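You operate a simulated robot arm through the tools that you are given. There is no shell and no other tool. Be economical: measure what you need, move in short steps, check, and stop when the job is done.

You are at the controls of a simulated two-armed robot. One attempt, no reset.

Task
Carry the blue basin with both arms and set it on the top of the work table.

Only the result counts: the job must be done as asked and must still hold three seconds after the hand-in. Knocking over, shifting, dropping, spilling or breaking anything else fails it.

Robot
Two 7-joint arms with two-finger grippers on one trunk, on a base that drives. Base frame: it is fixed to the floor where the robot stands at the start and does not move with it; the origin is under the middle of the robot, x ahead of it, y to its left, z up. Lengths are in m, angles in degrees, forces in N, time in s.
The left shoulder is at the start at [0.057, 0.216, 1.195], the right one opposite. With the tool pointing down near the work surface each hand reaches from about 0.28 to 0.8 m from the robot's upright axis, wherever it stands, measured 20 degrees to its own side. Places, roughly: top of the work table [-0.9, 1.6, 0.9]. Payload 3.18 kg a hand.
The tool frame of a hand sits at the grasp point between the pads (the TCP): z along the fingers, y along the line on which they close. The tips reach 0.03 m beyond it. Largest opening 0.144 m; the body of the gripper starts 0.103 m behind the TCP.
Orientation is that of the tool frame in the base frame, as [roll, pitch, yaw] about the fixed x, y, z axes, in that order (R = Rz(yaw) Ry(pitch) Rx(roll)). With the fingers straight down and closing along the base's y, the tool's x points along the base's -x, its y along +y and its z along -z.

Tools
- The arms move only by the tool send_rows. It takes "left_steps", "right_steps" or both (then of equal length, played together; a hand with none holds still); each is a list of rows, each a list of 3 entries, a list of its own where there are three numbers: the finger opening in m, from 0 to 0.144, then the shift along the tool's x, y, z in units of 40 mm (1.0 is 40 mm), then the turn, a rotation vector about the tool's x, y, z in units of 6 degrees (1.0 is 6 degrees). In form: [[hand, [x, y, z], [rx, ry, rz]], ...]. A call has 1 to 12 rows; each row shifts and turns the commanded pose from where the row before left it, along the tool's axes as they then stand. A call with a number of a shift or a turn outside -1 to 1 is refused whole. Each row takes 0.2 s and may step no farther than 0.05 m and 8.6 degrees from the row before; otherwise, or with a gripper value out of range, the whole call is refused. Where a pose cannot be reached the arm comes as near as it can. A force on the tool above 40 N (or 10 N above the force at the start of the call, whichever is more), or a blocked arm, ends the call early, and 0.2 s more pass. Each finger halts on what it meets, pressing with about 31 N; the grip force reading is that of the motor and also rises with nothing between the fingers. The clock runs only during rows and for 0.2 s after the last one: add rows that do not move to give the fingers time. The reply holds the time, the measured pose of the TCP, the force on the tool along the base axes, the opening and the grip force, in the units named above and with some noise, with the torque about the TCP (base axes, N m) and any sound that the robot's microphone picked up.
- Cameras (640 x 400 px; columns grow to the right, rows downward): "scene" is now at [0.1299, 0.0333, 1.3917]; the picture's right is [0.28, -0.96, 0.00], its down [-0.42, -0.12, -0.90] and it looks along [0.86, 0.25, -0.44] (base axes); focal length 290 px, centre (320, 200). "left" rides on the left gripper at [0.076, -0.016, -0.143] in its tool frame; the picture's right is [0.21, 0.98, 0.00], its down [-0.84, 0.18, -0.51] and it looks along [-0.50, 0.11, 0.86] (tool axes); focal length 218 px, centre (320, 200). "right" rides on the right gripper at [0.076, 0.016, -0.143] in its tool frame; the picture's right is [-0.21, 0.98, 0.00], its down [-0.84, -0.18, -0.51] and it looks along [-0.50, -0.11, 0.86] (tool axes); focal length 218 px, centre (320, 200). There is no depth. A picture from a camera that has moved, and an enlarged one, comes with that camera's place and axes in the base frame and with its lens. The place of the scene camera against the robot may be out by one fixed shift of up to 0.018 m in any direction.
- grab_frame(camera): a new picture of that camera. It takes no simulated time.
- slide_trunk(by): slides the trunk up (or, below 0, down) by that many m; the arms and the scene camera ride with it, the base frame stays. It gives what a move gives, with no picture.
- roll_base(legs): drives the robot by 1 to 6 legs, each [ahead, left, turn to the left] in m, m and degrees, along the robot's own axes; the way and the turn of a leg run together, so that a leg with both is an arc; at most 1.5 m and 180 degrees a leg. The arms and the cameras ride along, it lands a little off, and it stops where it bumps. It gives what a move gives.
- head_to(pan, tilt): turns the head with the scene camera to pan (to the left, within 80 degrees either way) and tilt (down, from -29 to 69), counted from straight ahead of the robot. It gives what a move gives.
- close_up(camera, box): a new picture of the part [left, top, right, bottom] of that camera's present view, enlarged. It takes no simulated time.
- close_job(): hands the job in; it is judged then, once.

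Go step by step. Nothing tells you exact positions but the pictures and the camera data: compare them with the known pose of the tool, close in by small moves and look again before you grip or let go. The budget is 120 turns and 88 pictures, counting those below and the enlarged ones. Unless the task says otherwise, let go and move clear before handing in, and close with one line.

The tools are called after ">>>" as name(argument=value, ...) on one line, values as JSON. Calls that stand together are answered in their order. send_rows: Moves the arms, as the interface text tells. Its arguments: {"type":"object","properties":{"left_steps":{"type":"array"},"right_steps":{"type":"array"}},"required":[]} The other tools are called the same way: slide_trunk (by) slides the trunk up or down; roll_base (legs) drives the base; head_to (pan, tilt) turns the head that bears the scene camera; grab_frame (camera) takes a picture; close_up (camera, box) takes an enlarged picture of a part of a camera's view; close_job () hands the job in.

At the start:

```text
t: 0.0
left_tool_pos: [0.421, 0.2601, 1.1941]
left_tcp_rot: [-180.0, 0.1, -180.0]
left_ft_force: [0.7, -0.3, -0.1]
left_torque: [0.0, 0.0, 0.05]
left_gripper_width: 0.144
left_grip_force: 0.0
right_tool_pos: [0.4874, -0.0816, 1.2655]
right_tcp_rot: [-180.0, 0.0, 180.0]
right_ft_force: [0.1, 0.7, 0.1]
right_torque: [-0.01, -0.04, 0.03]
right_gripper_width: 0.144
right_grip_force: 0.1
trunk travel left (down, up): [-0.275, 0.094]
robot x, y, heading: [-0.0015, -0.001, 0.0]
head pan, tilt: [16.2, 26.2]
```

scene: 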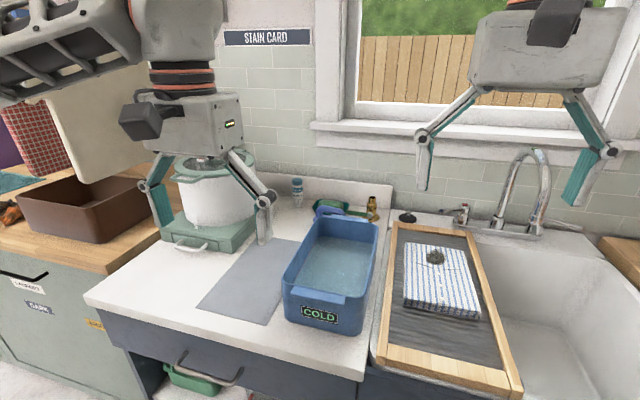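
right: 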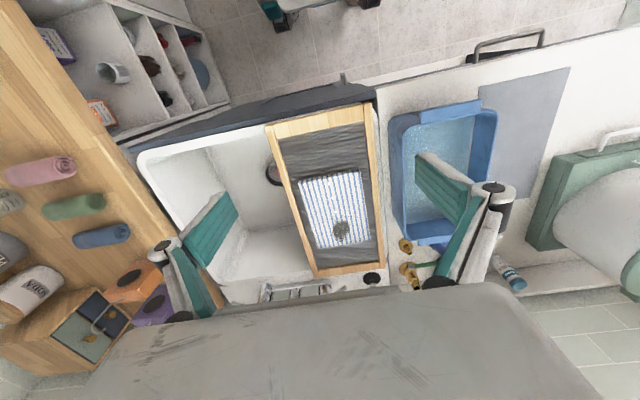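
left: 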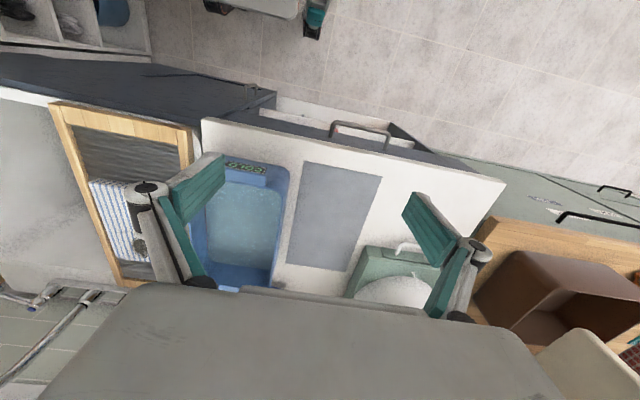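

I see the blue basin (water in it, labelled COLD) on the white counter ahead, long side running away from the robot. Next I look closer at it and then at the work table behind-left.

>>> close_up(camera="scene", box=[240, 180, 420, 350])

>>> head_to(pan=80, tilt=25)

>>> grab_frame(camera="scene")

```text
2.35 times, centred on (330, 265) of scene
camera zoom: at [0.1299, 0.0333, 1.3917], right [0.28, -0.96, 0.0], down [-0.42, -0.12, -0.9], along [0.86, 0.25, -0.44], focal length 682 px, centre (296, 47)
```

zoom: 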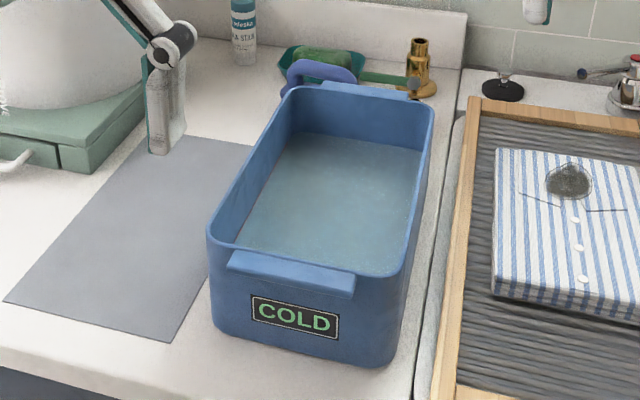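

```text
t: 1.3
left_tool_pos: [0.4213, 0.2603, 1.1936]
left_tcp_rot: [-180.0, 0.0, -180.0]
left_ft_force: [0.1, 1.0, -0.1]
left_torque: [0.02, 0.0, -0.01]
left_gripper_width: 0.1439
left_grip_force: 0.0
right_tool_pos: [0.4883, -0.0811, 1.2659]
right_tcp_rot: [-180.0, 0.0, -179.9]
right_ft_force: [0.1, 0.8, -0.4]
right_torque: [-0.02, 0.02, 0.04]
right_gripper_width: 0.1439
right_grip_force: 0.1
trunk travel left (down, up): [-0.275, 0.094]
robot x, y, heading: [0.0001, 0.0004, 0.2]
head pan, tilt: [80.0, 25.0]
```

```text
83 pictures are left
camera scene: at [0.0579, 0.0984, 1.3936], right [0.98, -0.17, 0.0], down [-0.07, -0.42, -0.91], along [0.16, 0.89, -0.42], focal length 290 px, centre (320, 200)
```

scene: 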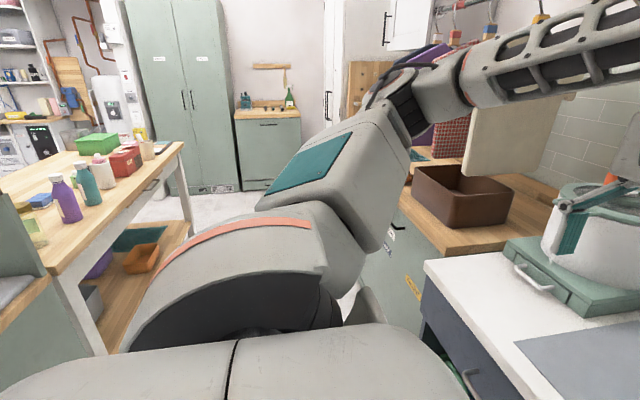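

The work table is the wooden one to the left-rear (front edge about x=-0.53, y 0.8–2.25), with items on it. I turn in place a bit to survey its top before grasping.

>>> roll_base(legs=[[0, 0, 50]])

>>> head_to(pan=75, tilt=25)

>>> grab_frame(camera="scene")

>>> grab_frame(camera="left")

```text
t: 4.0
left_tool_pos: [0.0645, 0.4905, 1.1938]
left_tcp_rot: [-180.0, 0.0, -129.3]
left_ft_force: [-0.9, -0.4, 0.3]
left_torque: [-0.03, 0.02, -0.03]
left_gripper_width: 0.1438
left_grip_force: 0.0
right_tool_pos: [0.3727, 0.3269, 1.2651]
right_tcp_rot: [-179.9, 0.0, -129.3]
right_ft_force: [0.0, 0.7, 0.5]
right_torque: [-0.05, 0.0, 0.01]
right_gripper_width: 0.1439
right_grip_force: 0.1
trunk travel left (down, up): [-0.275, 0.094]
robot x, y, heading: [0.0014, 0.0015, 50.7]
head pan, tilt: [80.0, 25.0]
```

```text
t: 4.7
left_tool_pos: [0.0647, 0.4892, 1.1949]
left_tcp_rot: [179.9, -0.1, -129.2]
left_ft_force: [-0.4, 0.5, 0.7]
left_torque: [0.01, 0.01, -0.02]
left_gripper_width: 0.144
left_grip_force: 0.1
right_tool_pos: [0.3721, 0.3272, 1.2652]
right_tcp_rot: [-180.0, 0.0, -129.4]
right_ft_force: [-0.7, -0.3, 0.5]
right_torque: [-0.02, -0.01, -0.03]
right_gripper_width: 0.144
right_grip_force: 0.1
trunk travel left (down, up): [-0.275, 0.094]
robot x, y, heading: [-0.0005, -0.002, 50.5]
head pan, tilt: [75.0, 25.0]
```

```text
82 pictures are left
camera scene: at [-0.0307, 0.1218, 1.3936], right [0.81, 0.58, 0.0], down [0.25, -0.34, -0.91], along [-0.53, 0.74, -0.42], focal length 290 px, centre (320, 200)
```

scene: 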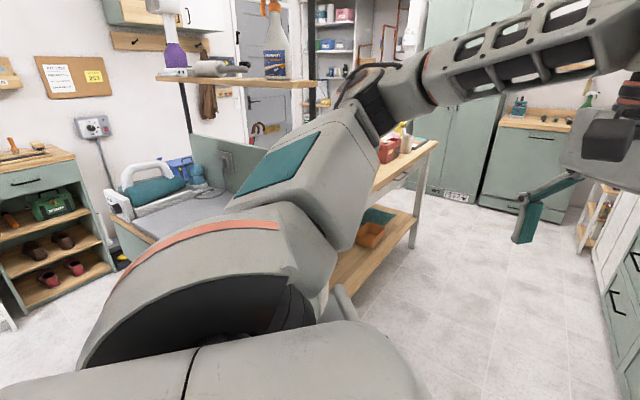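

```text
81 pictures are left
camera left: at [0.0293, 0.4223, 1.3355], right [-0.89, 0.46, 0.0], down [0.39, 0.77, 0.51], along [0.23, 0.45, -0.86], focal length 218 px, centre (320, 200)
```

left: 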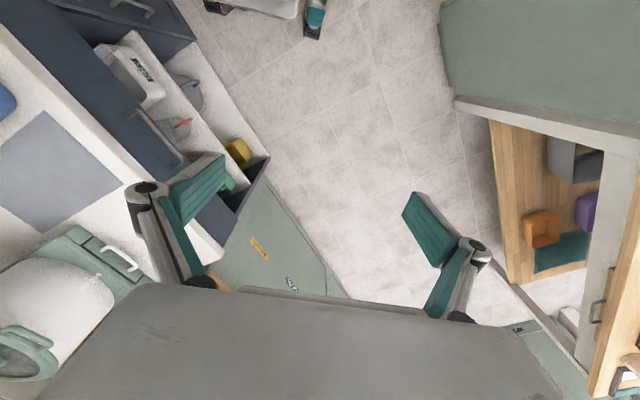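

The arm hides the table from here. I turn a further 40 degrees (facing +x... left-rear) and look again.

>>> roll_base(legs=[[0, 0, 50]])

>>> head_to(pan=25, tilt=22)

>>> grab_frame(camera="scene")

```text
t: 7.3
left_tool_pos: [-0.331, 0.3681, 1.1937]
left_tcp_rot: [-180.0, 0.0, -79.7]
left_ft_force: [-0.3, 0.2, 0.2]
left_torque: [-0.02, 0.05, 0.0]
left_gripper_width: 0.144
left_grip_force: 0.1
right_tool_pos: [-0.0075, 0.4947, 1.2644]
right_tcp_rot: [180.0, 0.1, -79.8]
right_ft_force: [0.5, -0.4, 0.3]
right_torque: [0.01, -0.04, -0.02]
right_gripper_width: 0.1441
right_grip_force: 0.1
trunk travel left (down, up): [-0.275, 0.094]
robot x, y, heading: [0.0012, 0.0004, 100.4]
head pan, tilt: [75.0, 25.0]
```

```text
t: 8.5
left_tool_pos: [-0.3301, 0.3677, 1.195]
left_tcp_rot: [-180.0, 0.0, -79.8]
left_ft_force: [-1.1, 0.1, -0.3]
left_torque: [-0.03, -0.01, -0.05]
left_gripper_width: 0.1438
left_grip_force: 0.0
right_tool_pos: [-0.0073, 0.495, 1.2656]
right_tcp_rot: [-179.9, -0.1, -79.7]
right_ft_force: [-0.1, -0.6, 0.5]
right_torque: [0.03, 0.03, -0.02]
right_gripper_width: 0.1439
right_grip_force: 0.1
trunk travel left (down, up): [-0.275, 0.094]
robot x, y, heading: [-0.0013, -0.0009, 100.3]
head pan, tilt: [25.0, 22.0]
```

```text
80 pictures are left
camera scene: at [-0.0718, 0.1335, 1.3984], right [0.82, 0.58, 0.0], down [0.22, -0.31, -0.93], along [-0.54, 0.76, -0.37], focal length 290 px, centre (320, 200)
```

scene: 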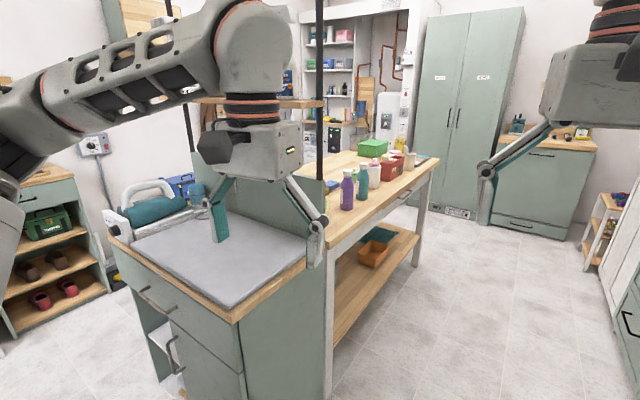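

The table's near part (this end) looks fairly free behind the shelf posts; I zoom in on the top.

>>> close_up(camera="scene", box=[300, 120, 450, 250])

>>> grab_frame(camera="left")

>>> grab_frame(camera="right")

```text
3.08 times, centred on (375, 185) of scene
camera zoom: at [-0.0718, 0.1335, 1.3984], right [0.82, 0.58, 0.0], down [0.22, -0.31, -0.93], along [-0.54, 0.76, -0.37], focal length 892 px, centre (151, 246)
```

zoom: 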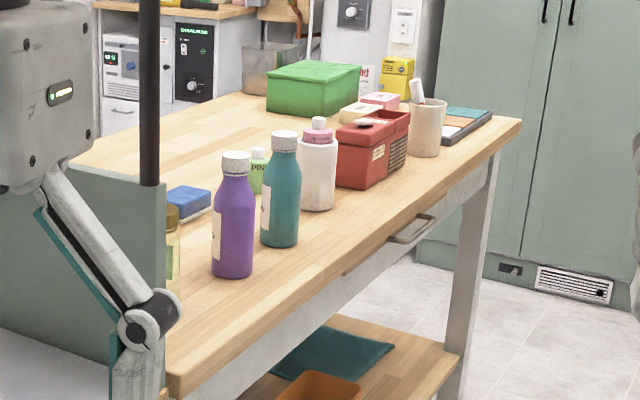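

```text
78 pictures are left
camera left: at [-0.3016, 0.297, 1.3355], right [-0.92, -0.38, 0.0], down [-0.33, 0.8, 0.51], along [-0.19, 0.47, -0.86], focal length 218 px, centre (320, 200)
```

left: 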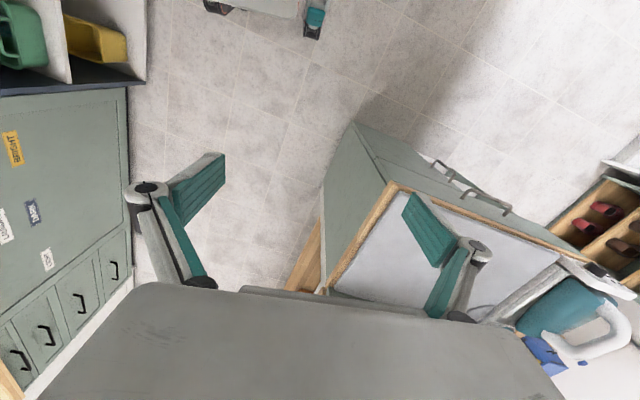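

```text
77 pictures are left
camera right: at [-0.0093, 0.4161, 1.4084], right [-1.0, 0.03, 0.0], down [0.03, 0.86, 0.51], along [0.02, 0.51, -0.86], focal length 218 px, centre (320, 200)
```

right: 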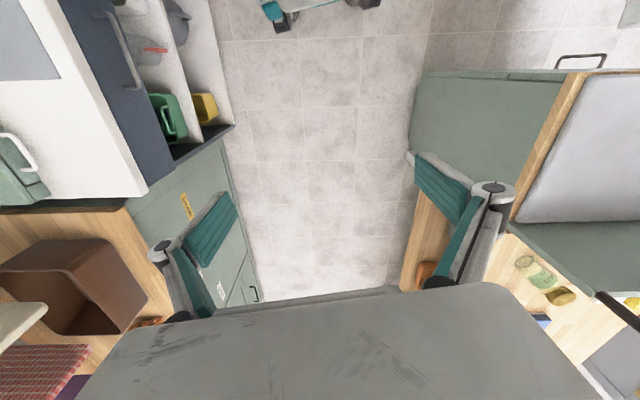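

The table's aisle-side edge is lined with bottles, a red box and cups, so the free spot seems to be the back-middle (about x −1.05, y 1.65). I drive alongside the table to look at it properly.

>>> roll_base(legs=[[-0.018, -0.098, 0], [1.0, -0.182, 0]])

>>> head_to(pan=65, tilt=28)

>>> grab_frame(camera="scene")

>>> grab_frame(camera="left")

```text
t: 14.8
left_tool_pos: [-0.2253, 1.3529, 1.1936]
left_tcp_rot: [-179.9, 0.1, -79.6]
left_ft_force: [0.4, 0.9, 1.2]
left_torque: [-0.01, 0.01, 0.03]
left_gripper_width: 0.1441
left_grip_force: 0.0
right_tool_pos: [0.0983, 1.4808, 1.2648]
right_tcp_rot: [-180.0, 0.1, -79.6]
right_ft_force: [0.2, -0.1, -0.9]
right_torque: [-0.03, 0.0, -0.01]
right_gripper_width: 0.1437
right_grip_force: 0.1
trunk travel left (down, up): [-0.275, 0.094]
robot x, y, heading: [0.1052, 0.9869, 100.7]
head pan, tilt: [25.0, 22.0]
```

```text
t: 15.8
left_tool_pos: [-0.2246, 1.352, 1.1956]
left_tcp_rot: [180.0, 0.0, -79.6]
left_ft_force: [0.6, 0.0, -0.7]
left_torque: [0.03, -0.03, -0.01]
left_gripper_width: 0.1439
left_grip_force: 0.1
right_tool_pos: [0.0976, 1.4797, 1.2651]
right_tcp_rot: [180.0, 0.0, -79.6]
right_ft_force: [0.2, 0.6, -0.6]
right_torque: [-0.01, -0.01, 0.0]
right_gripper_width: 0.1441
right_grip_force: 0.2
trunk travel left (down, up): [-0.275, 0.094]
robot x, y, heading: [0.1043, 0.9837, 100.0]
head pan, tilt: [65.0, 28.0]
```

```text
76 pictures are left
camera scene: at [-0.0004, 1.066, 1.3888], right [0.25, 0.97, 0.0], down [0.45, -0.12, -0.88], along [-0.85, 0.22, -0.47], focal length 290 px, centre (320, 200)
```

scene: 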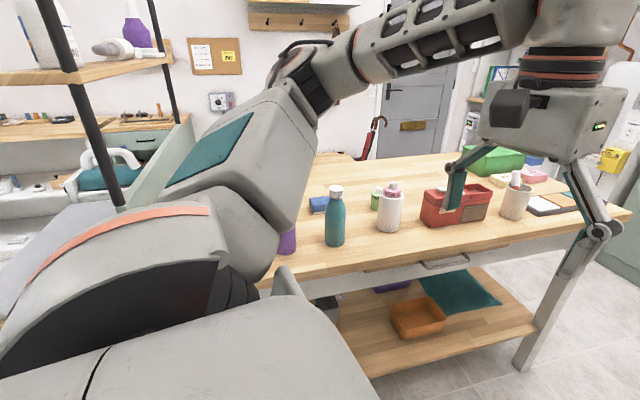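

```text
75 pictures are left
camera left: at [-0.1961, 1.2816, 1.3355], right [-0.92, -0.38, 0.0], down [-0.33, 0.8, 0.51], along [-0.19, 0.47, -0.86], focal length 218 px, centre (320, 200)
```

left: 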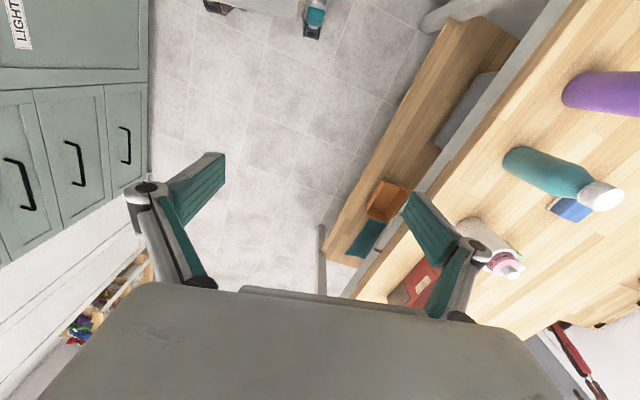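

The back-middle of the table looks clear. I turn to face the table for a square look.

>>> roll_base(legs=[[0, 0, 80]])

>>> head_to(pan=-15, tilt=22)

>>> grab_frame(camera="scene")

>>> grab_frame(camera="left")

>>> grab_frame(camera="right")

```text
t: 19.6
left_tool_pos: [-0.3147, 0.7258, 1.194]
left_tcp_rot: [-180.0, 0.1, -0.1]
left_ft_force: [-0.4, -0.6, 0.8]
left_torque: [0.02, 0.0, 0.01]
left_gripper_width: 0.1441
left_grip_force: 0.0
right_tool_pos: [-0.3823, 1.0668, 1.265]
right_tcp_rot: [180.0, 0.1, 0.0]
right_ft_force: [0.2, 1.0, -0.1]
right_torque: [0.01, -0.04, 0.01]
right_gripper_width: 0.1439
right_grip_force: 0.0
trunk travel left (down, up): [-0.275, 0.094]
robot x, y, heading: [0.1043, 0.9862, 179.8]
head pan, tilt: [65.0, 28.0]
```

```text
t: 21.2
left_tool_pos: [-0.3151, 0.7261, 1.1934]
left_tcp_rot: [180.0, 0.0, -0.1]
left_ft_force: [-0.2, 0.8, -0.4]
left_torque: [0.0, 0.01, -0.02]
left_gripper_width: 0.1441
left_grip_force: 0.1
right_tool_pos: [-0.3827, 1.0672, 1.2649]
right_tcp_rot: [180.0, 0.0, 0.0]
right_ft_force: [0.0, 0.0, 0.8]
right_torque: [-0.01, 0.0, 0.01]
right_gripper_width: 0.1441
right_grip_force: 0.1
trunk travel left (down, up): [-0.275, 0.094]
robot x, y, heading: [0.1069, 0.9868, 180.2]
head pan, tilt: [-15.0, 22.0]
```

```text
74 pictures are left
camera scene: at [-0.0435, 1.017, 1.3984], right [0.26, 0.97, 0.0], down [0.36, -0.1, -0.93], along [-0.9, 0.24, -0.37], focal length 290 px, centre (320, 200)
```

scene: 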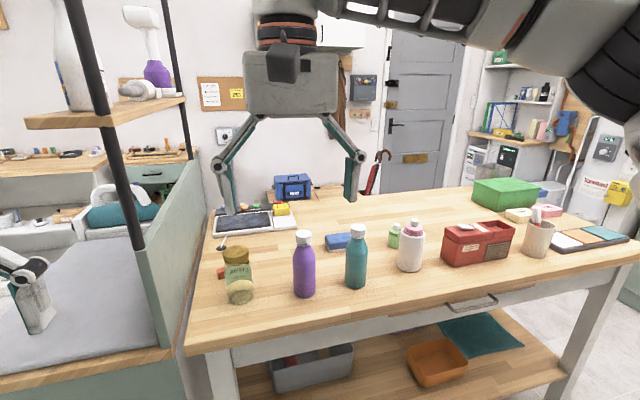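

```text
73 pictures are left
camera left: at [-0.2393, 0.7434, 1.3355], right [0.21, -0.98, 0.0], down [-0.84, -0.18, 0.51], along [-0.5, -0.11, -0.86], focal length 218 px, centre (320, 200)
```

left: 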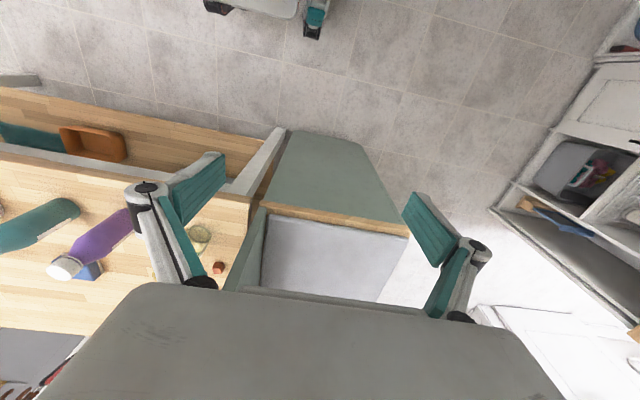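

```text
72 pictures are left
camera right: at [-0.3053, 1.0497, 1.4084], right [-0.21, -0.98, 0.0], down [-0.84, 0.18, 0.51], along [-0.5, 0.11, -0.86], focal length 218 px, centre (320, 200)
```

right: 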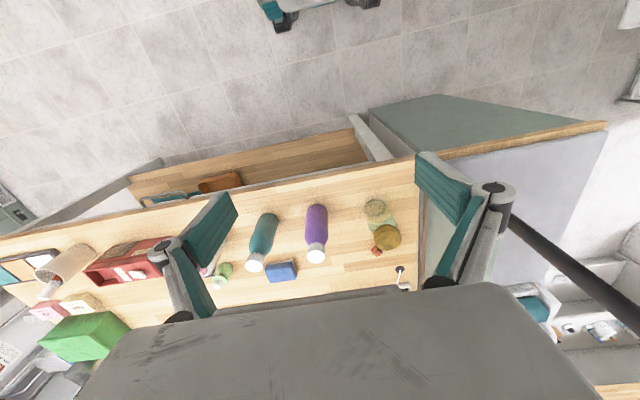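

The free spot is the back-middle: basin centre about (−0.98, 1.65), clear of sponge, pine bottle, red box and green box. Now I return to the start pose to grasp the basin.

>>> roll_base(legs=[[0, 0, -80], [-0.969, 0.174, 0], [0.019, 0.103, 0], [0, 0, -100]])

>>> head_to(pan=14, tilt=35)

>>> grab_frame(camera="scene")

```text
t: 28.3
left_tool_pos: [-0.2165, 0.5963, 1.1953]
left_tcp_rot: [-179.8, 0.2, -76.6]
left_ft_force: [-1.4, 0.1, -0.4]
left_torque: [-0.05, -0.09, -0.04]
left_gripper_width: 0.144
left_grip_force: 0.2
right_tool_pos: [0.0992, 0.7408, 1.2675]
right_tcp_rot: [-179.9, 0.2, -76.5]
right_ft_force: [-0.6, 0.5, 0.0]
right_torque: [0.0, -0.07, 0.03]
right_gripper_width: 0.1439
right_grip_force: 0.1
trunk travel left (down, up): [-0.275, 0.094]
robot x, y, heading: [0.1356, 0.249, 103.2]
head pan, tilt: [-15.0, 22.0]
stopped in leg 2: the robot was blocked; the commanded pose is now the measured one
```

```text
t: 29.3
left_tool_pos: [-0.2132, 0.5973, 1.1953]
left_tcp_rot: [-179.9, 0.0, -76.8]
left_ft_force: [0.2, -0.1, -0.6]
left_torque: [0.02, 0.07, -0.02]
left_gripper_width: 0.1439
left_grip_force: 0.1
right_tool_pos: [0.1025, 0.7412, 1.2673]
right_tcp_rot: [179.9, 0.1, -76.6]
right_ft_force: [-0.3, -0.8, -0.2]
right_torque: [0.0, -0.03, 0.02]
right_gripper_width: 0.1441
right_grip_force: 0.0
trunk travel left (down, up): [-0.275, 0.094]
robot x, y, heading: [0.1416, 0.2472, 103.3]
head pan, tilt: [14.0, 35.0]
```

```text
71 pictures are left
camera scene: at [0.075, 0.3836, 1.3778], right [0.89, 0.46, 0.0], down [0.26, -0.51, -0.82], along [-0.38, 0.73, -0.57], focal length 290 px, centre (320, 200)
```

scene: 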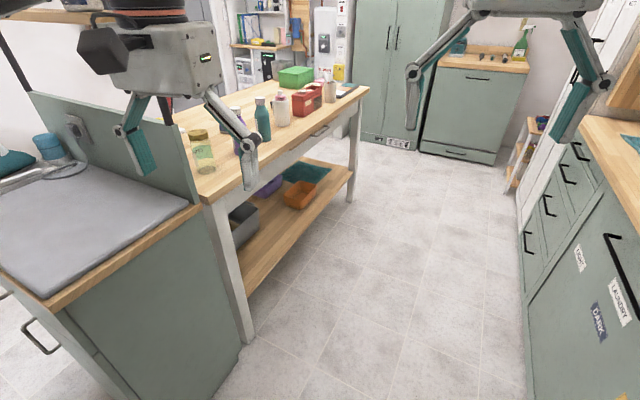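

The base brushed the counter front on its right side (x drifted to 0.14). I shift away from it, then continue back.

>>> roll_base(legs=[[0.03, 0.1, 0]])

>>> grab_frame(camera="right")

```text
t: 30.8
left_tool_pos: [-0.3173, 0.603, 1.1933]
left_tcp_rot: [-179.9, 0.1, -76.8]
left_ft_force: [-0.1, 0.9, 0.4]
left_torque: [0.01, -0.06, -0.02]
left_gripper_width: 0.144
left_grip_force: 0.0
right_tool_pos: [-0.0015, 0.7474, 1.2656]
right_tcp_rot: [180.0, 0.1, -76.8]
right_ft_force: [-0.7, -0.2, -0.3]
right_torque: [0.03, 0.01, -0.01]
right_gripper_width: 0.144
right_grip_force: 0.0
trunk travel left (down, up): [-0.275, 0.094]
robot x, y, heading: [0.0311, 0.2501, 103.2]
head pan, tilt: [14.0, 35.0]
```

```text
70 pictures are left
camera right: at [0.0013, 0.6683, 1.4092], right [-1.0, -0.02, 0.0], down [-0.02, 0.86, 0.51], along [-0.01, 0.51, -0.86], focal length 218 px, centre (320, 200)
```

right: 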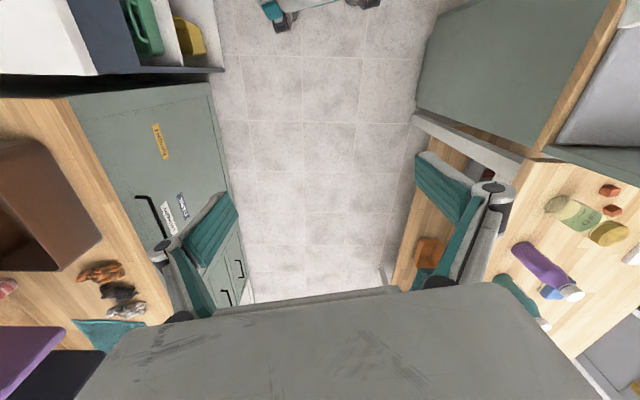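

Clear now. Continue back to the origin and turn to face the counter.

>>> roll_base(legs=[[-0.237, 0.086, 0], [0, 0, -103.2]])

>>> grab_frame(camera="scene")

```text
t: 37.0
left_tool_pos: [0.4276, 0.2439, 1.1955]
left_tcp_rot: [-180.0, 0.1, 178.2]
left_ft_force: [0.3, 1.0, 0.4]
left_torque: [0.01, -0.04, 0.0]
left_gripper_width: 0.1439
left_grip_force: 0.0
right_tool_pos: [0.4856, -0.0977, 1.2658]
right_tcp_rot: [180.0, 0.1, 178.4]
right_ft_force: [0.1, -0.4, -0.4]
right_torque: [0.0, 0.0, -0.03]
right_gripper_width: 0.1438
right_grip_force: 0.1
trunk travel left (down, up): [-0.275, 0.094]
robot x, y, heading: [-0.0013, -0.0018, -1.6]
head pan, tilt: [14.0, 35.0]
```

```text
69 pictures are left
camera scene: at [0.1281, 0.0215, 1.3778], right [0.21, -0.98, 0.0], down [-0.56, -0.12, -0.82], along [0.8, 0.18, -0.57], focal length 290 px, centre (320, 200)
```

scene: 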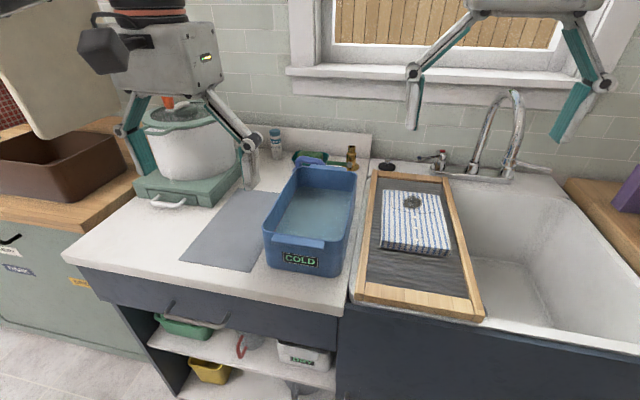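

Back at the origin facing the counter. I shift left to centre on the basin and take hand-camera views to locate it better.

>>> roll_base(legs=[[0, 0.135, 1.6]])

>>> grab_frame(camera="right")

>>> grab_frame(camera="left")

>>> close_up(camera="scene", box=[200, 130, 400, 300])

```text
t: 38.9
left_tool_pos: [0.422, 0.3949, 1.1948]
left_tcp_rot: [180.0, 0.2, 179.9]
left_ft_force: [0.0, 0.9, -0.8]
left_torque: [0.0, 0.03, -0.01]
left_gripper_width: 0.1442
left_grip_force: 0.0
right_tool_pos: [0.49, 0.0537, 1.2654]
right_tcp_rot: [179.9, 0.2, -179.9]
right_ft_force: [-0.3, -0.3, 0.2]
right_torque: [-0.02, -0.03, 0.01]
right_gripper_width: 0.1441
right_grip_force: 0.0
trunk travel left (down, up): [-0.275, 0.094]
robot x, y, heading: [0.0053, 0.1319, 0.1]
head pan, tilt: [14.0, 35.0]
```

```text
68 pictures are left
camera right: at [0.4142, 0.0681, 1.4092], right [0.21, 0.98, 0.0], down [0.84, -0.18, 0.51], along [0.5, -0.1, -0.86], focal length 218 px, centre (320, 200)
```

right: 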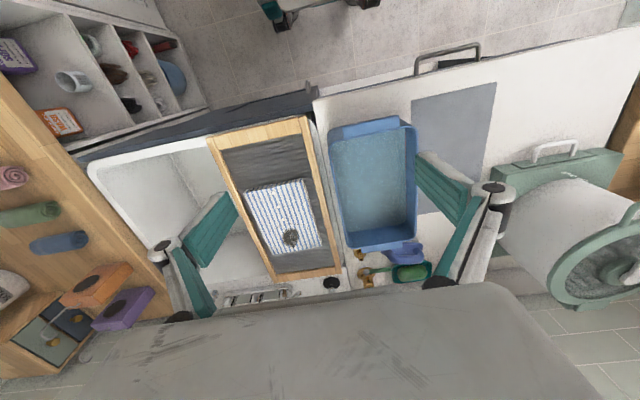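

```text
67 pictures are left
camera left: at [0.3447, 0.3786, 1.3365], right [-0.21, 0.98, 0.0], down [0.84, 0.18, 0.51], along [0.5, 0.1, -0.86], focal length 218 px, centre (320, 200)
```

left: 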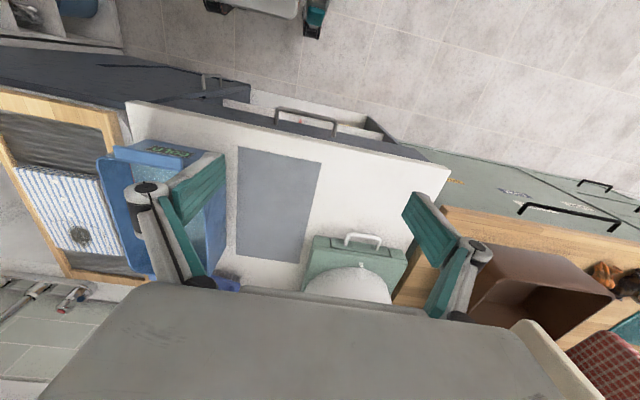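

```text
2.35 times, centred on (300, 215) of scene
camera zoom: at [0.1293, 0.1627, 1.3778], right [0.24, -0.97, 0.0], down [-0.56, -0.14, -0.82], along [0.79, 0.2, -0.57], focal length 682 px, centre (367, 165)
```

zoom: 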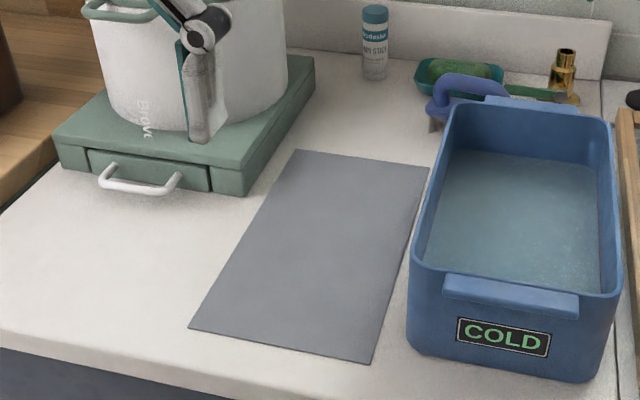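

Both cameras agree: basin rim at z≈1.00, x 0.53–0.80, y 0.06–0.225, aligned with the base. I bring both hands above the middles of its long sides, opening 0.07, tilted slightly outward to keep the bodies apart.

>>> send_rows(left_steps=[[0.12, [-0.77, -0.51, 0.3], [0, 0, 0]], [0.1, [-0.77, -0.51, 0.3], [0, 0, 0]], [0.08, [-0.77, -0.51, 0.3], [0, 0, 0]], [0.07, [-0.77, -0.51, 0.3], [0, 0, 0]], [0.07, [-0.77, -0.51, 0.3], [0, 0, 0]], [0.07, [-0.77, -0.51, 0.3], [0, 0, 0]], [0.07, [-0.77, -0.51, 0.3], [0, 0, 0]], [0.07, [-0.77, -0.51, 0.3], [0, 0, 0]], [0.07, [0, 0, 0], [0.667, 0, 0]]], right_steps=[[0.12, [-0.556, 0, 0.516], [0, 0, 0]], [0.1, [-0.556, 0, 0.516], [0, 0, 0]], [0.08, [-0.556, 0, 0.516], [0, 0, 0]], [0.07, [-0.556, 0, 0.516], [0, 0, 0]], [0.07, [-0.556, 0, 0.516], [0, 0, 0]], [0.07, [-0.556, 0, 0.516], [0, 0, 0]], [0.07, [-0.556, 0, 0.516], [0, 0, 0]], [0.07, [-0.556, 0, 0.516], [0, 0, 0]], [0.07, [0, 0, 0], [-0.667, 0, 0]]])

>>> grab_frame(camera="right")

>>> grab_frame(camera="left")

>>> grab_frame(camera="scene")

```text
t: 40.9
left_tool_pos: [0.6623, 0.2323, 1.1018]
left_tcp_rot: [-175.9, 0.1, 180.0]
left_ft_force: [0.0, 0.4, 0.4]
left_torque: [-0.01, 0.03, 0.0]
left_gripper_width: 0.0701
left_grip_force: 0.1
left hand out of reach, approached as far as the arm can: row 8
right_tool_pos: [0.6603, 0.0531, 1.1071]
right_tcp_rot: [175.8, 0.0, -179.8]
right_ft_force: [0.0, -0.1, -0.1]
right_torque: [-0.01, -0.03, -0.03]
right_gripper_width: 0.0702
right_grip_force: 0.1
right hand out of reach, approached as far as the arm can: row 8
trunk travel left (down, up): [-0.275, 0.094]
robot x, y, heading: [0.0027, 0.1362, 0.1]
head pan, tilt: [14.0, 35.0]
```

```text
65 pictures are left
camera right: at [0.5833, 0.058, 1.2517], right [0.21, 0.98, 0.07], down [0.84, -0.21, 0.49], along [0.5, -0.04, -0.87], focal length 218 px, centre (320, 200)
```

right: 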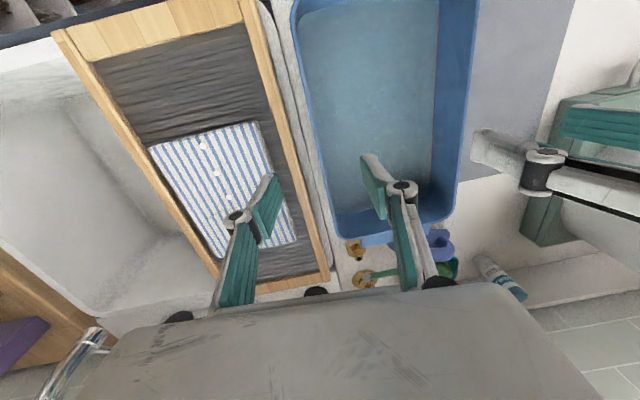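

```text
64 pictures are left
camera left: at [0.5847, 0.2289, 1.2434], right [-0.21, 0.98, -0.07], down [0.84, 0.21, 0.5], along [0.5, 0.04, -0.87], focal length 218 px, centre (320, 200)
```

left: 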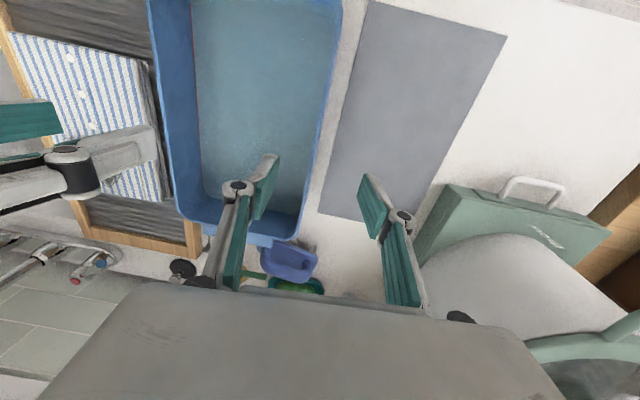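

```text
63 pictures are left
camera scene: at [0.1293, 0.1629, 1.3779], right [0.24, -0.97, 0.0], down [-0.56, -0.14, -0.82], along [0.79, 0.2, -0.57], focal length 290 px, centre (320, 200)
```

scene: 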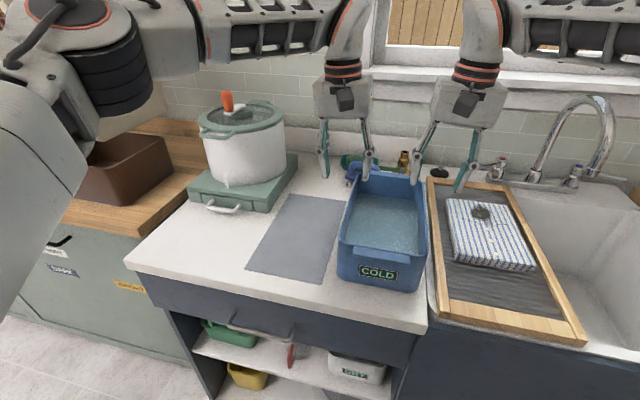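

Reach is at its limit here, so I drive the base a little forward, then bring the hands back over the basin middle.

>>> roll_base(legs=[[0.06, 0, 0]])

```text
t: 41.9
left_tool_pos: [0.7238, 0.2341, 1.0992]
left_tcp_rot: [-176.0, 0.1, -179.9]
left_ft_force: [-0.3, -1.0, 0.1]
left_torque: [0.01, 0.07, -0.01]
left_gripper_width: 0.07
left_grip_force: 0.2
right_tool_pos: [0.7211, 0.052, 1.107]
right_tcp_rot: [175.9, 0.1, -179.9]
right_ft_force: [0.8, 0.1, -0.1]
right_torque: [-0.01, 0.07, -0.01]
right_gripper_width: 0.0703
right_grip_force: 0.1
trunk travel left (down, up): [-0.275, 0.094]
robot x, y, heading: [0.0637, 0.1317, 0.1]
head pan, tilt: [14.0, 35.0]
```

>>> send_rows(left_steps=[[0.07, [0.7, -0.1, 0], [0, 0, 0]], [0.07, [0.7, -0.1, 0], [0, 0, 0]], [0.07, [0, 0, 0.75], [0, 0, 0]], [0.07, [0, 0, 0.75], [0, 0, 0]], [0.07, [0, 0, 0], [0, 0, 0]]], right_steps=[[0.07, [0.665, 0.07, 0], [0, 0, 0]], [0.07, [0.665, 0.07, 0], [0, 0, 0]], [0.07, [0, 0, 0.84], [0, 0, 0]], [0.07, [0, 0, 0.84], [0, 0, 0]], [0.07, [0, 0, 0], [0, 0, 0]]])

>>> grab_frame(camera="right")

>>> grab_frame(camera="left")

>>> close_up(camera="scene", box=[280, 80, 520, 300])

```text
t: 43.1
left_tool_pos: [0.6679, 0.2191, 1.0423]
left_tcp_rot: [-176.0, 0.2, -180.0]
left_ft_force: [0.8, -0.1, -1.1]
left_torque: [-0.03, -0.03, 0.0]
left_gripper_width: 0.07
left_grip_force: 0.1
right_tool_pos: [0.6659, 0.061, 1.0405]
right_tcp_rot: [176.0, 0.2, -179.8]
right_ft_force: [0.6, -1.0, -0.5]
right_torque: [0.0, -0.01, 0.01]
right_gripper_width: 0.0701
right_grip_force: 0.1
trunk travel left (down, up): [-0.275, 0.094]
robot x, y, heading: [0.0654, 0.1338, 0.1]
head pan, tilt: [14.0, 35.0]
```

```text
62 pictures are left
camera right: at [0.5898, 0.0659, 1.1848], right [0.21, 0.98, 0.07], down [0.84, -0.21, 0.5], along [0.5, -0.04, -0.87], focal length 218 px, centre (320, 200)
```

right: 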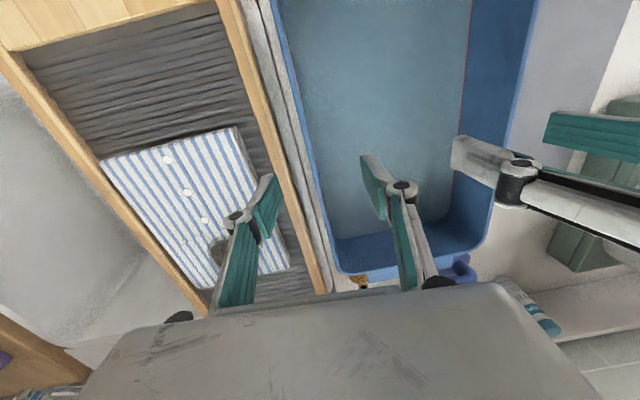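

```text
61 pictures are left
camera left: at [0.5902, 0.2147, 1.1847], right [-0.21, 0.98, -0.07], down [0.84, 0.21, 0.5], along [0.5, 0.04, -0.87], focal length 218 px, centre (320, 200)
```

left: 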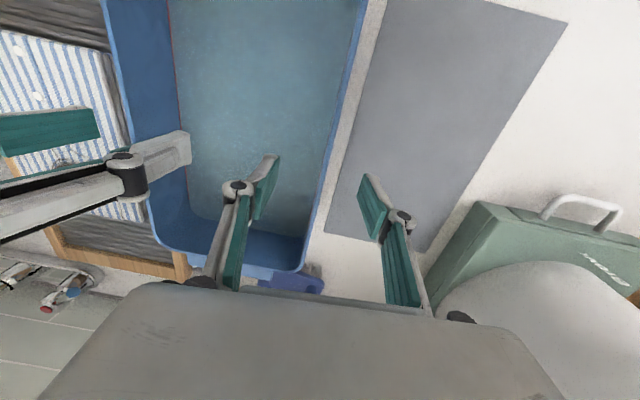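

```text
1.82 times, centred on (400, 190) of scene
camera zoom: at [0.1892, 0.1625, 1.378], right [0.24, -0.97, 0.0], down [-0.56, -0.14, -0.82], along [0.79, 0.2, -0.57], focal length 527 px, centre (174, 218)
```

zoom: 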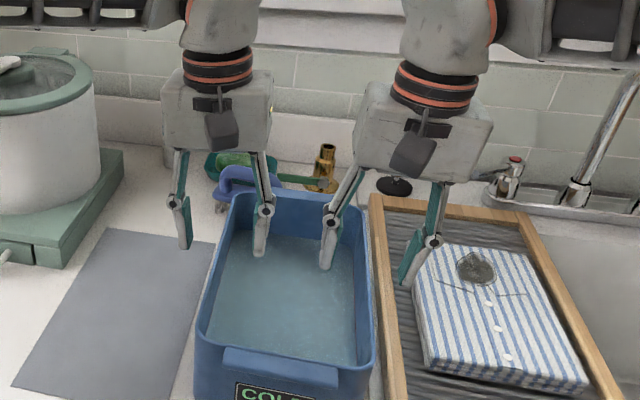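

Rim is at z≈0.996, walls at y≈0.064 and 0.218, fingers straddle them. I narrow to 0.05 and descend to z≈0.985.

>>> send_rows(left_steps=[[0.052, [0, 0.075, 0], [0, 0, 0]], [0.052, [0, 0, 0.5], [0, 0, 0]], [0.052, [0, 0, 0.5], [0, 0, 0]], [0.052, [0, 0, 0.43], [0, 0, 0]], [0.052, [0, 0, 0], [0, 0, 0]]], right_steps=[[0.05, [0, 0, 0], [0, 0, 0]], [0.05, [0, 0, 0.5], [0, 0, 0]], [0.05, [0, 0, 0.5], [0, 0, 0]], [0.05, [0, 0, 0.4], [0, 0, 0]], [0.05, [0, 0, 0], [0, 0, 0]]])

>>> grab_frame(camera="right")

>>> grab_frame(camera="left")

>>> close_up(camera="scene", box=[280, 100, 520, 300])

```text
t: 44.3
left_tool_pos: [0.6677, 0.219, 0.985]
left_tcp_rot: [-176.0, 0.2, 179.9]
left_ft_force: [-0.6, 0.5, -0.2]
left_torque: [-0.03, -0.01, 0.0]
left_gripper_width: 0.0519
left_grip_force: 0.0
right_tool_pos: [0.667, 0.0661, 0.9825]
right_tcp_rot: [175.9, 0.1, -179.9]
right_ft_force: [-0.2, 0.6, 0.7]
right_torque: [-0.01, 0.02, 0.01]
right_gripper_width: 0.0501
right_grip_force: 0.1
trunk travel left (down, up): [-0.275, 0.094]
robot x, y, heading: [0.0653, 0.1325, 0.3]
head pan, tilt: [14.0, 35.0]
```

```text
59 pictures are left
camera right: at [0.5903, 0.0712, 1.1277], right [0.21, 0.98, 0.07], down [0.84, -0.21, 0.5], along [0.5, -0.04, -0.87], focal length 218 px, centre (320, 200)
```

right: 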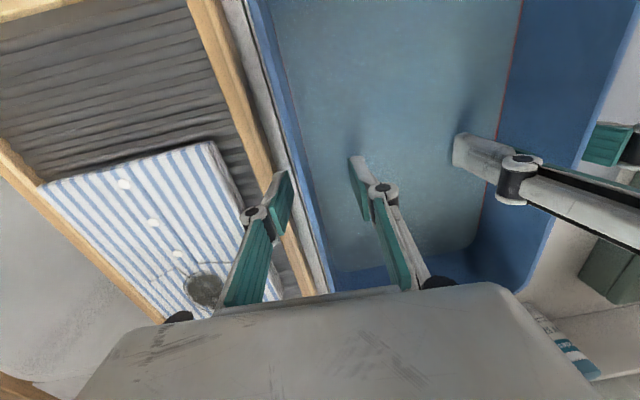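

```text
58 pictures are left
camera left: at [0.59, 0.2142, 1.1262], right [-0.21, 0.98, -0.07], down [0.84, 0.21, 0.5], along [0.5, 0.04, -0.87], focal length 218 px, centre (320, 200)
```

left: 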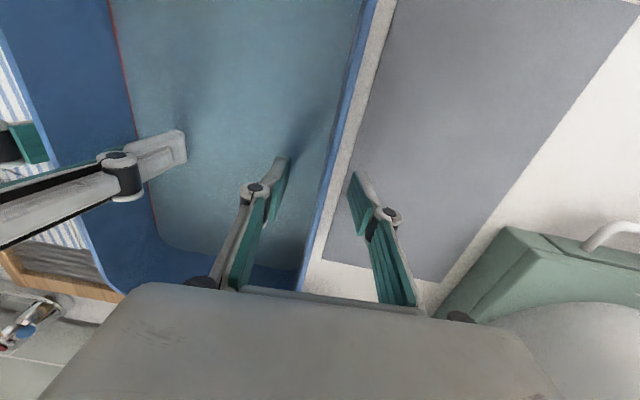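

```text
2.00 times, centred on (400, 200) of scene
camera zoom: at [0.1891, 0.1624, 1.378], right [0.24, -0.97, 0.0], down [-0.56, -0.14, -0.82], along [0.79, 0.2, -0.57], focal length 580 px, centre (160, 200)
```

zoom: 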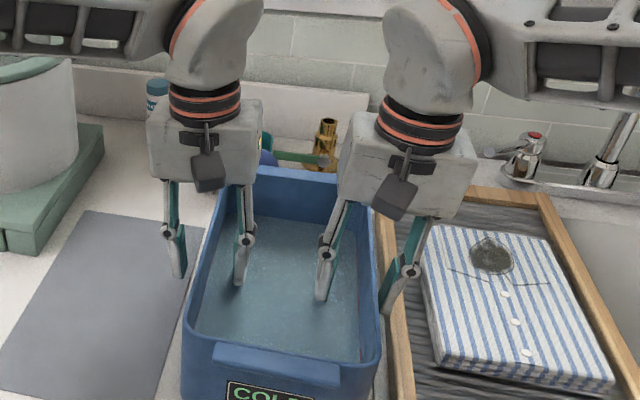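

Fingers straddle both walls well. I halve the tilt and close both grippers.

>>> send_rows(left_steps=[[0.052, [0, 0, 0.15], [-0.333, 0, 0]], [0.03, [0, 0, 0], [0, 0, 0]], [0, [0, 0, 0], [0, 0, 0]], [0, [0, 0, 0], [0, 0, 0]], [0, [0, 0, 0], [0, 0, 0]], [0, [0, 0, 0], [0, 0, 0]]], right_steps=[[0.05, [0, 0, 0.15], [0.333, 0, 0]], [0.03, [0, 0, 0], [0, 0, 0]], [0, [0, 0, 0], [0, 0, 0]], [0, [0, 0, 0], [0, 0, 0]], [0, [0, 0, 0], [0, 0, 0]], [0, [0, 0, 0], [0, 0, 0]]])

>>> grab_frame(camera="right")

>>> grab_frame(camera="left")

```text
t: 45.3
left_tool_pos: [0.6681, 0.2218, 0.978]
left_tcp_rot: [-178.4, 0.1, -179.7]
left_ft_force: [-0.1, -0.2, 0.7]
left_torque: [1.09, 0.1, -0.36]
left_gripper_width: 0.0061
left_grip_force: 31.7
right_tool_pos: [0.6679, 0.0604, 0.9757]
right_tcp_rot: [178.5, 0.0, 179.7]
right_ft_force: [-0.9, -1.3, 1.8]
right_torque: [-0.93, 0.12, 0.5]
right_gripper_width: 0.0063
right_grip_force: 31.0
trunk travel left (down, up): [-0.275, 0.094]
robot x, y, heading: [0.0617, 0.1349, 0.3]
head pan, tilt: [14.0, 35.0]
stopped in row 5 (right hand): the force on the tool passed its limit at 42 N (the readings are from after the stop); the commanded pose is now the measured one
```

```text
56 pictures are left
camera right: at [0.5919, 0.0729, 1.1191], right [0.21, 0.98, 0.03], down [0.84, -0.2, 0.5], along [0.5, -0.09, -0.86], focal length 218 px, centre (320, 200)
```

right: 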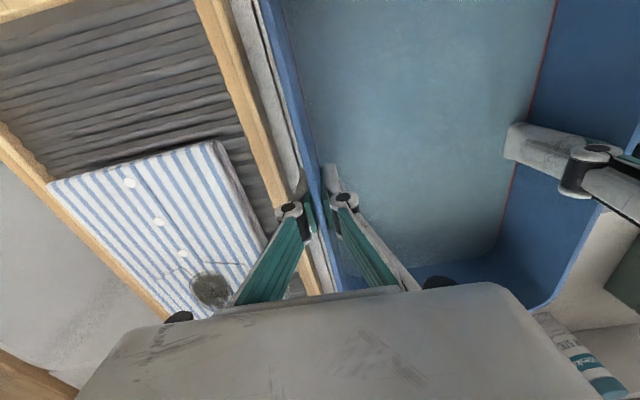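

```text
55 pictures are left
camera left: at [0.5908, 0.2114, 1.1193], right [-0.21, 0.98, -0.03], down [0.84, 0.2, 0.5], along [0.5, 0.09, -0.86], focal length 218 px, centre (320, 200)
```

left: 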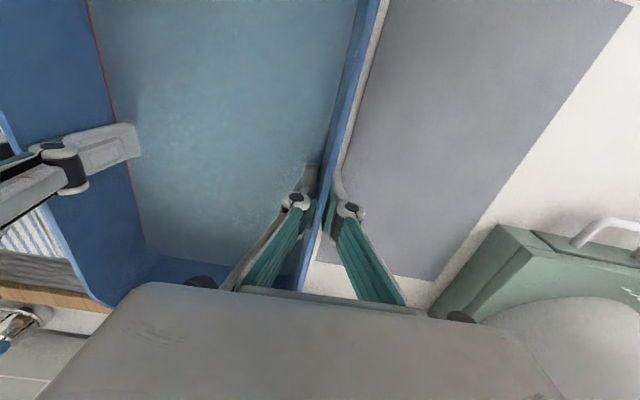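

Both walls are gripped firmly (6 mm). I lift with the trunk first, a small step, so both hands rise exactly together.

>>> slide_trunk(by=0.02)

>>> grab_frame(camera="scene")

```text
t: 46.0
left_tool_pos: [0.6697, 0.2231, 0.9939]
left_tcp_rot: [-178.4, 0.0, -179.5]
left_ft_force: [1.7, -3.3, -8.6]
left_torque: [0.94, -0.06, -0.36]
left_gripper_width: 0.0061
left_grip_force: 31.3
right_tool_pos: [0.6693, 0.0615, 0.9924]
right_tcp_rot: [178.5, -0.2, 179.7]
right_ft_force: [-1.3, 1.8, -8.9]
right_torque: [-1.0, -0.02, 0.48]
right_gripper_width: 0.0059
right_grip_force: 30.9
trunk travel left (down, up): [-0.295, 0.074]
robot x, y, heading: [0.0624, 0.1324, 0.3]
head pan, tilt: [14.0, 35.0]
```

```text
54 pictures are left
camera scene: at [0.1866, 0.1624, 1.3979], right [0.24, -0.97, 0.0], down [-0.56, -0.14, -0.82], along [0.79, 0.2, -0.58], focal length 290 px, centre (320, 200)
```

scene: 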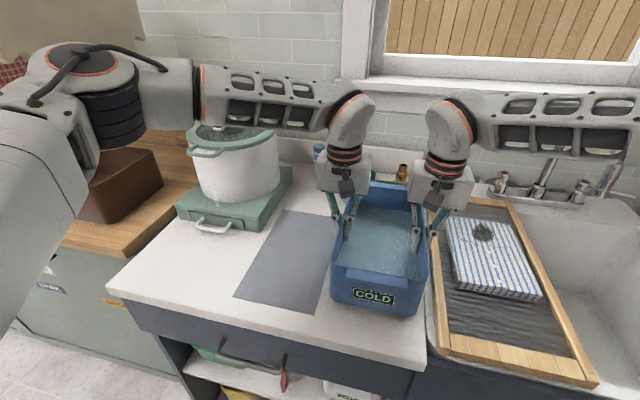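

The basin is off the counter, about 1.8 kg, level. I raise the trunk further.

>>> slide_trunk(by=0.07)

>>> send_rows(left_steps=[[0, [0, 0, -0.3], [0, 0, 0]], [0, [0, 0, -0.3], [0, 0, 0]], [0, [0, 0, -0.3], [0, 0, 0]], [0, [0, 0, -0.3], [0, 0, 0]], [0, [0, 0, 0], [0, 0, 0]]], right_steps=[[0, [0, 0, -0.3], [0, 0, 0]], [0, [0, 0, -0.3], [0, 0, 0]], [0, [0, 0, -0.3], [0, 0, 0]], [0, [0, 0, -0.3], [0, 0, 0]], [0, [0, 0, 0], [0, 0, 0]]])

>>> grab_frame(camera="scene")

```text
t: 47.0
left_tool_pos: [0.6686, 0.2232, 1.0647]
left_tcp_rot: [-178.5, 0.1, -179.6]
left_ft_force: [0.4, -1.3, -9.8]
left_torque: [1.02, -0.1, -0.41]
left_gripper_width: 0.0061
left_grip_force: 31.1
right_tool_pos: [0.6701, 0.0619, 1.064]
right_tcp_rot: [178.6, -0.1, 179.8]
right_ft_force: [-0.8, 1.2, -8.8]
right_torque: [-1.0, -0.08, 0.48]
right_gripper_width: 0.006
right_grip_force: 30.8
trunk travel left (down, up): [-0.365, 0.004]
robot x, y, heading: [0.063, 0.1329, 0.2]
head pan, tilt: [14.0, 35.0]
```

```text
t: 48.2
left_tool_pos: [0.6679, 0.2243, 1.1138]
left_tcp_rot: [-178.3, 0.0, -179.6]
left_ft_force: [5.2, -7.0, -9.1]
left_torque: [0.96, 0.34, 0.1]
left_gripper_width: 0.0059
left_grip_force: 31.3
right_tool_pos: [0.6696, 0.0612, 1.1121]
right_tcp_rot: [178.4, 0.0, 179.7]
right_ft_force: [-5.2, 6.6, -8.6]
right_torque: [-1.03, -0.5, 0.71]
right_gripper_width: 0.0061
right_grip_force: 30.7
trunk travel left (down, up): [-0.365, 0.004]
robot x, y, heading: [0.0636, 0.1303, 0.2]
head pan, tilt: [14.0, 35.0]
```

```text
53 pictures are left
camera scene: at [0.1812, 0.1623, 1.468], right [0.24, -0.97, 0.0], down [-0.56, -0.14, -0.82], along [0.79, 0.2, -0.57], focal length 290 px, centre (320, 200)
```

scene: 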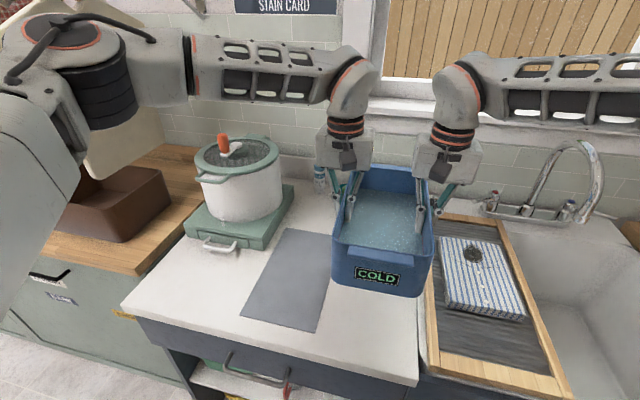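

Holding level with mild internal stress. I raise further and pull the basin in toward the robot, in synchronised steps.

>>> send_rows(left_steps=[[0, [0.348, -0.015, -0.25], [0, 0, 0]], [0, [0.348, -0.015, -0.25], [0, 0, 0]], [0, [0.348, -0.015, -0.25], [0, 0, 0]], [0, [0.348, -0.015, -0.25], [0, 0, 0]], [0, [0.348, -0.015, -0.25], [0, 0, 0]], [0, [0, 0, 0], [0, 0, 0]]], right_steps=[[0, [0.35, 0.015, -0.25], [0, 0, 0]], [0, [0.35, 0.015, -0.25], [0, 0, 0]], [0, [0.35, 0.015, -0.25], [0, 0, 0]], [0, [0.35, 0.015, -0.25], [0, 0, 0]], [0, [0.35, 0.015, -0.25], [0, 0, 0]], [0, [0, 0, 0], [0, 0, 0]]])

```text
t: 49.6
left_tool_pos: [0.6003, 0.2246, 1.1657]
left_tcp_rot: [-178.4, 0.0, -179.7]
left_ft_force: [4.5, -13.7, -14.9]
left_torque: [1.45, -0.95, 0.01]
left_gripper_width: 0.006
left_grip_force: 31.0
right_tool_pos: [0.6012, 0.0622, 1.163]
right_tcp_rot: [178.4, 0.0, 179.7]
right_ft_force: [-4.2, 13.1, -4.0]
right_torque: [-0.58, 0.85, 0.75]
right_gripper_width: 0.0062
right_grip_force: 30.7
trunk travel left (down, up): [-0.365, 0.004]
robot x, y, heading: [0.0604, 0.1309, 0.0]
head pan, tilt: [14.0, 35.0]
```

Some internal stress has built up; I make a tiny correction and see how the forces respond.

>>> send_rows(left_steps=[[0, [0, -0.02, 0.025], [0, 0, 0]], [0, [0, 0, 0], [0, 0, 0]], [0, [0, 0, 0], [0, 0, 0]]], right_steps=[[0, [0, 0.02, -0.025], [0, 0, 0]], [0, [0, 0, 0], [0, 0, 0]], [0, [0, 0, 0], [0, 0, 0]]])

```text
t: 50.4
left_tool_pos: [0.599, 0.2242, 1.1641]
left_tcp_rot: [-178.5, -0.1, -179.5]
left_ft_force: [2.5, -1.2, -4.0]
left_torque: [0.31, 0.34, -0.27]
left_gripper_width: 0.0062
left_grip_force: 31.6
right_tool_pos: [0.6006, 0.0619, 1.1637]
right_tcp_rot: [178.6, 0.0, 179.7]
right_ft_force: [-2.3, -0.1, -14.4]
right_torque: [-1.19, -0.51, 0.65]
right_gripper_width: 0.0058
right_grip_force: 30.8
trunk travel left (down, up): [-0.365, 0.004]
robot x, y, heading: [0.0631, 0.1311, 0.3]
head pan, tilt: [14.0, 35.0]
```

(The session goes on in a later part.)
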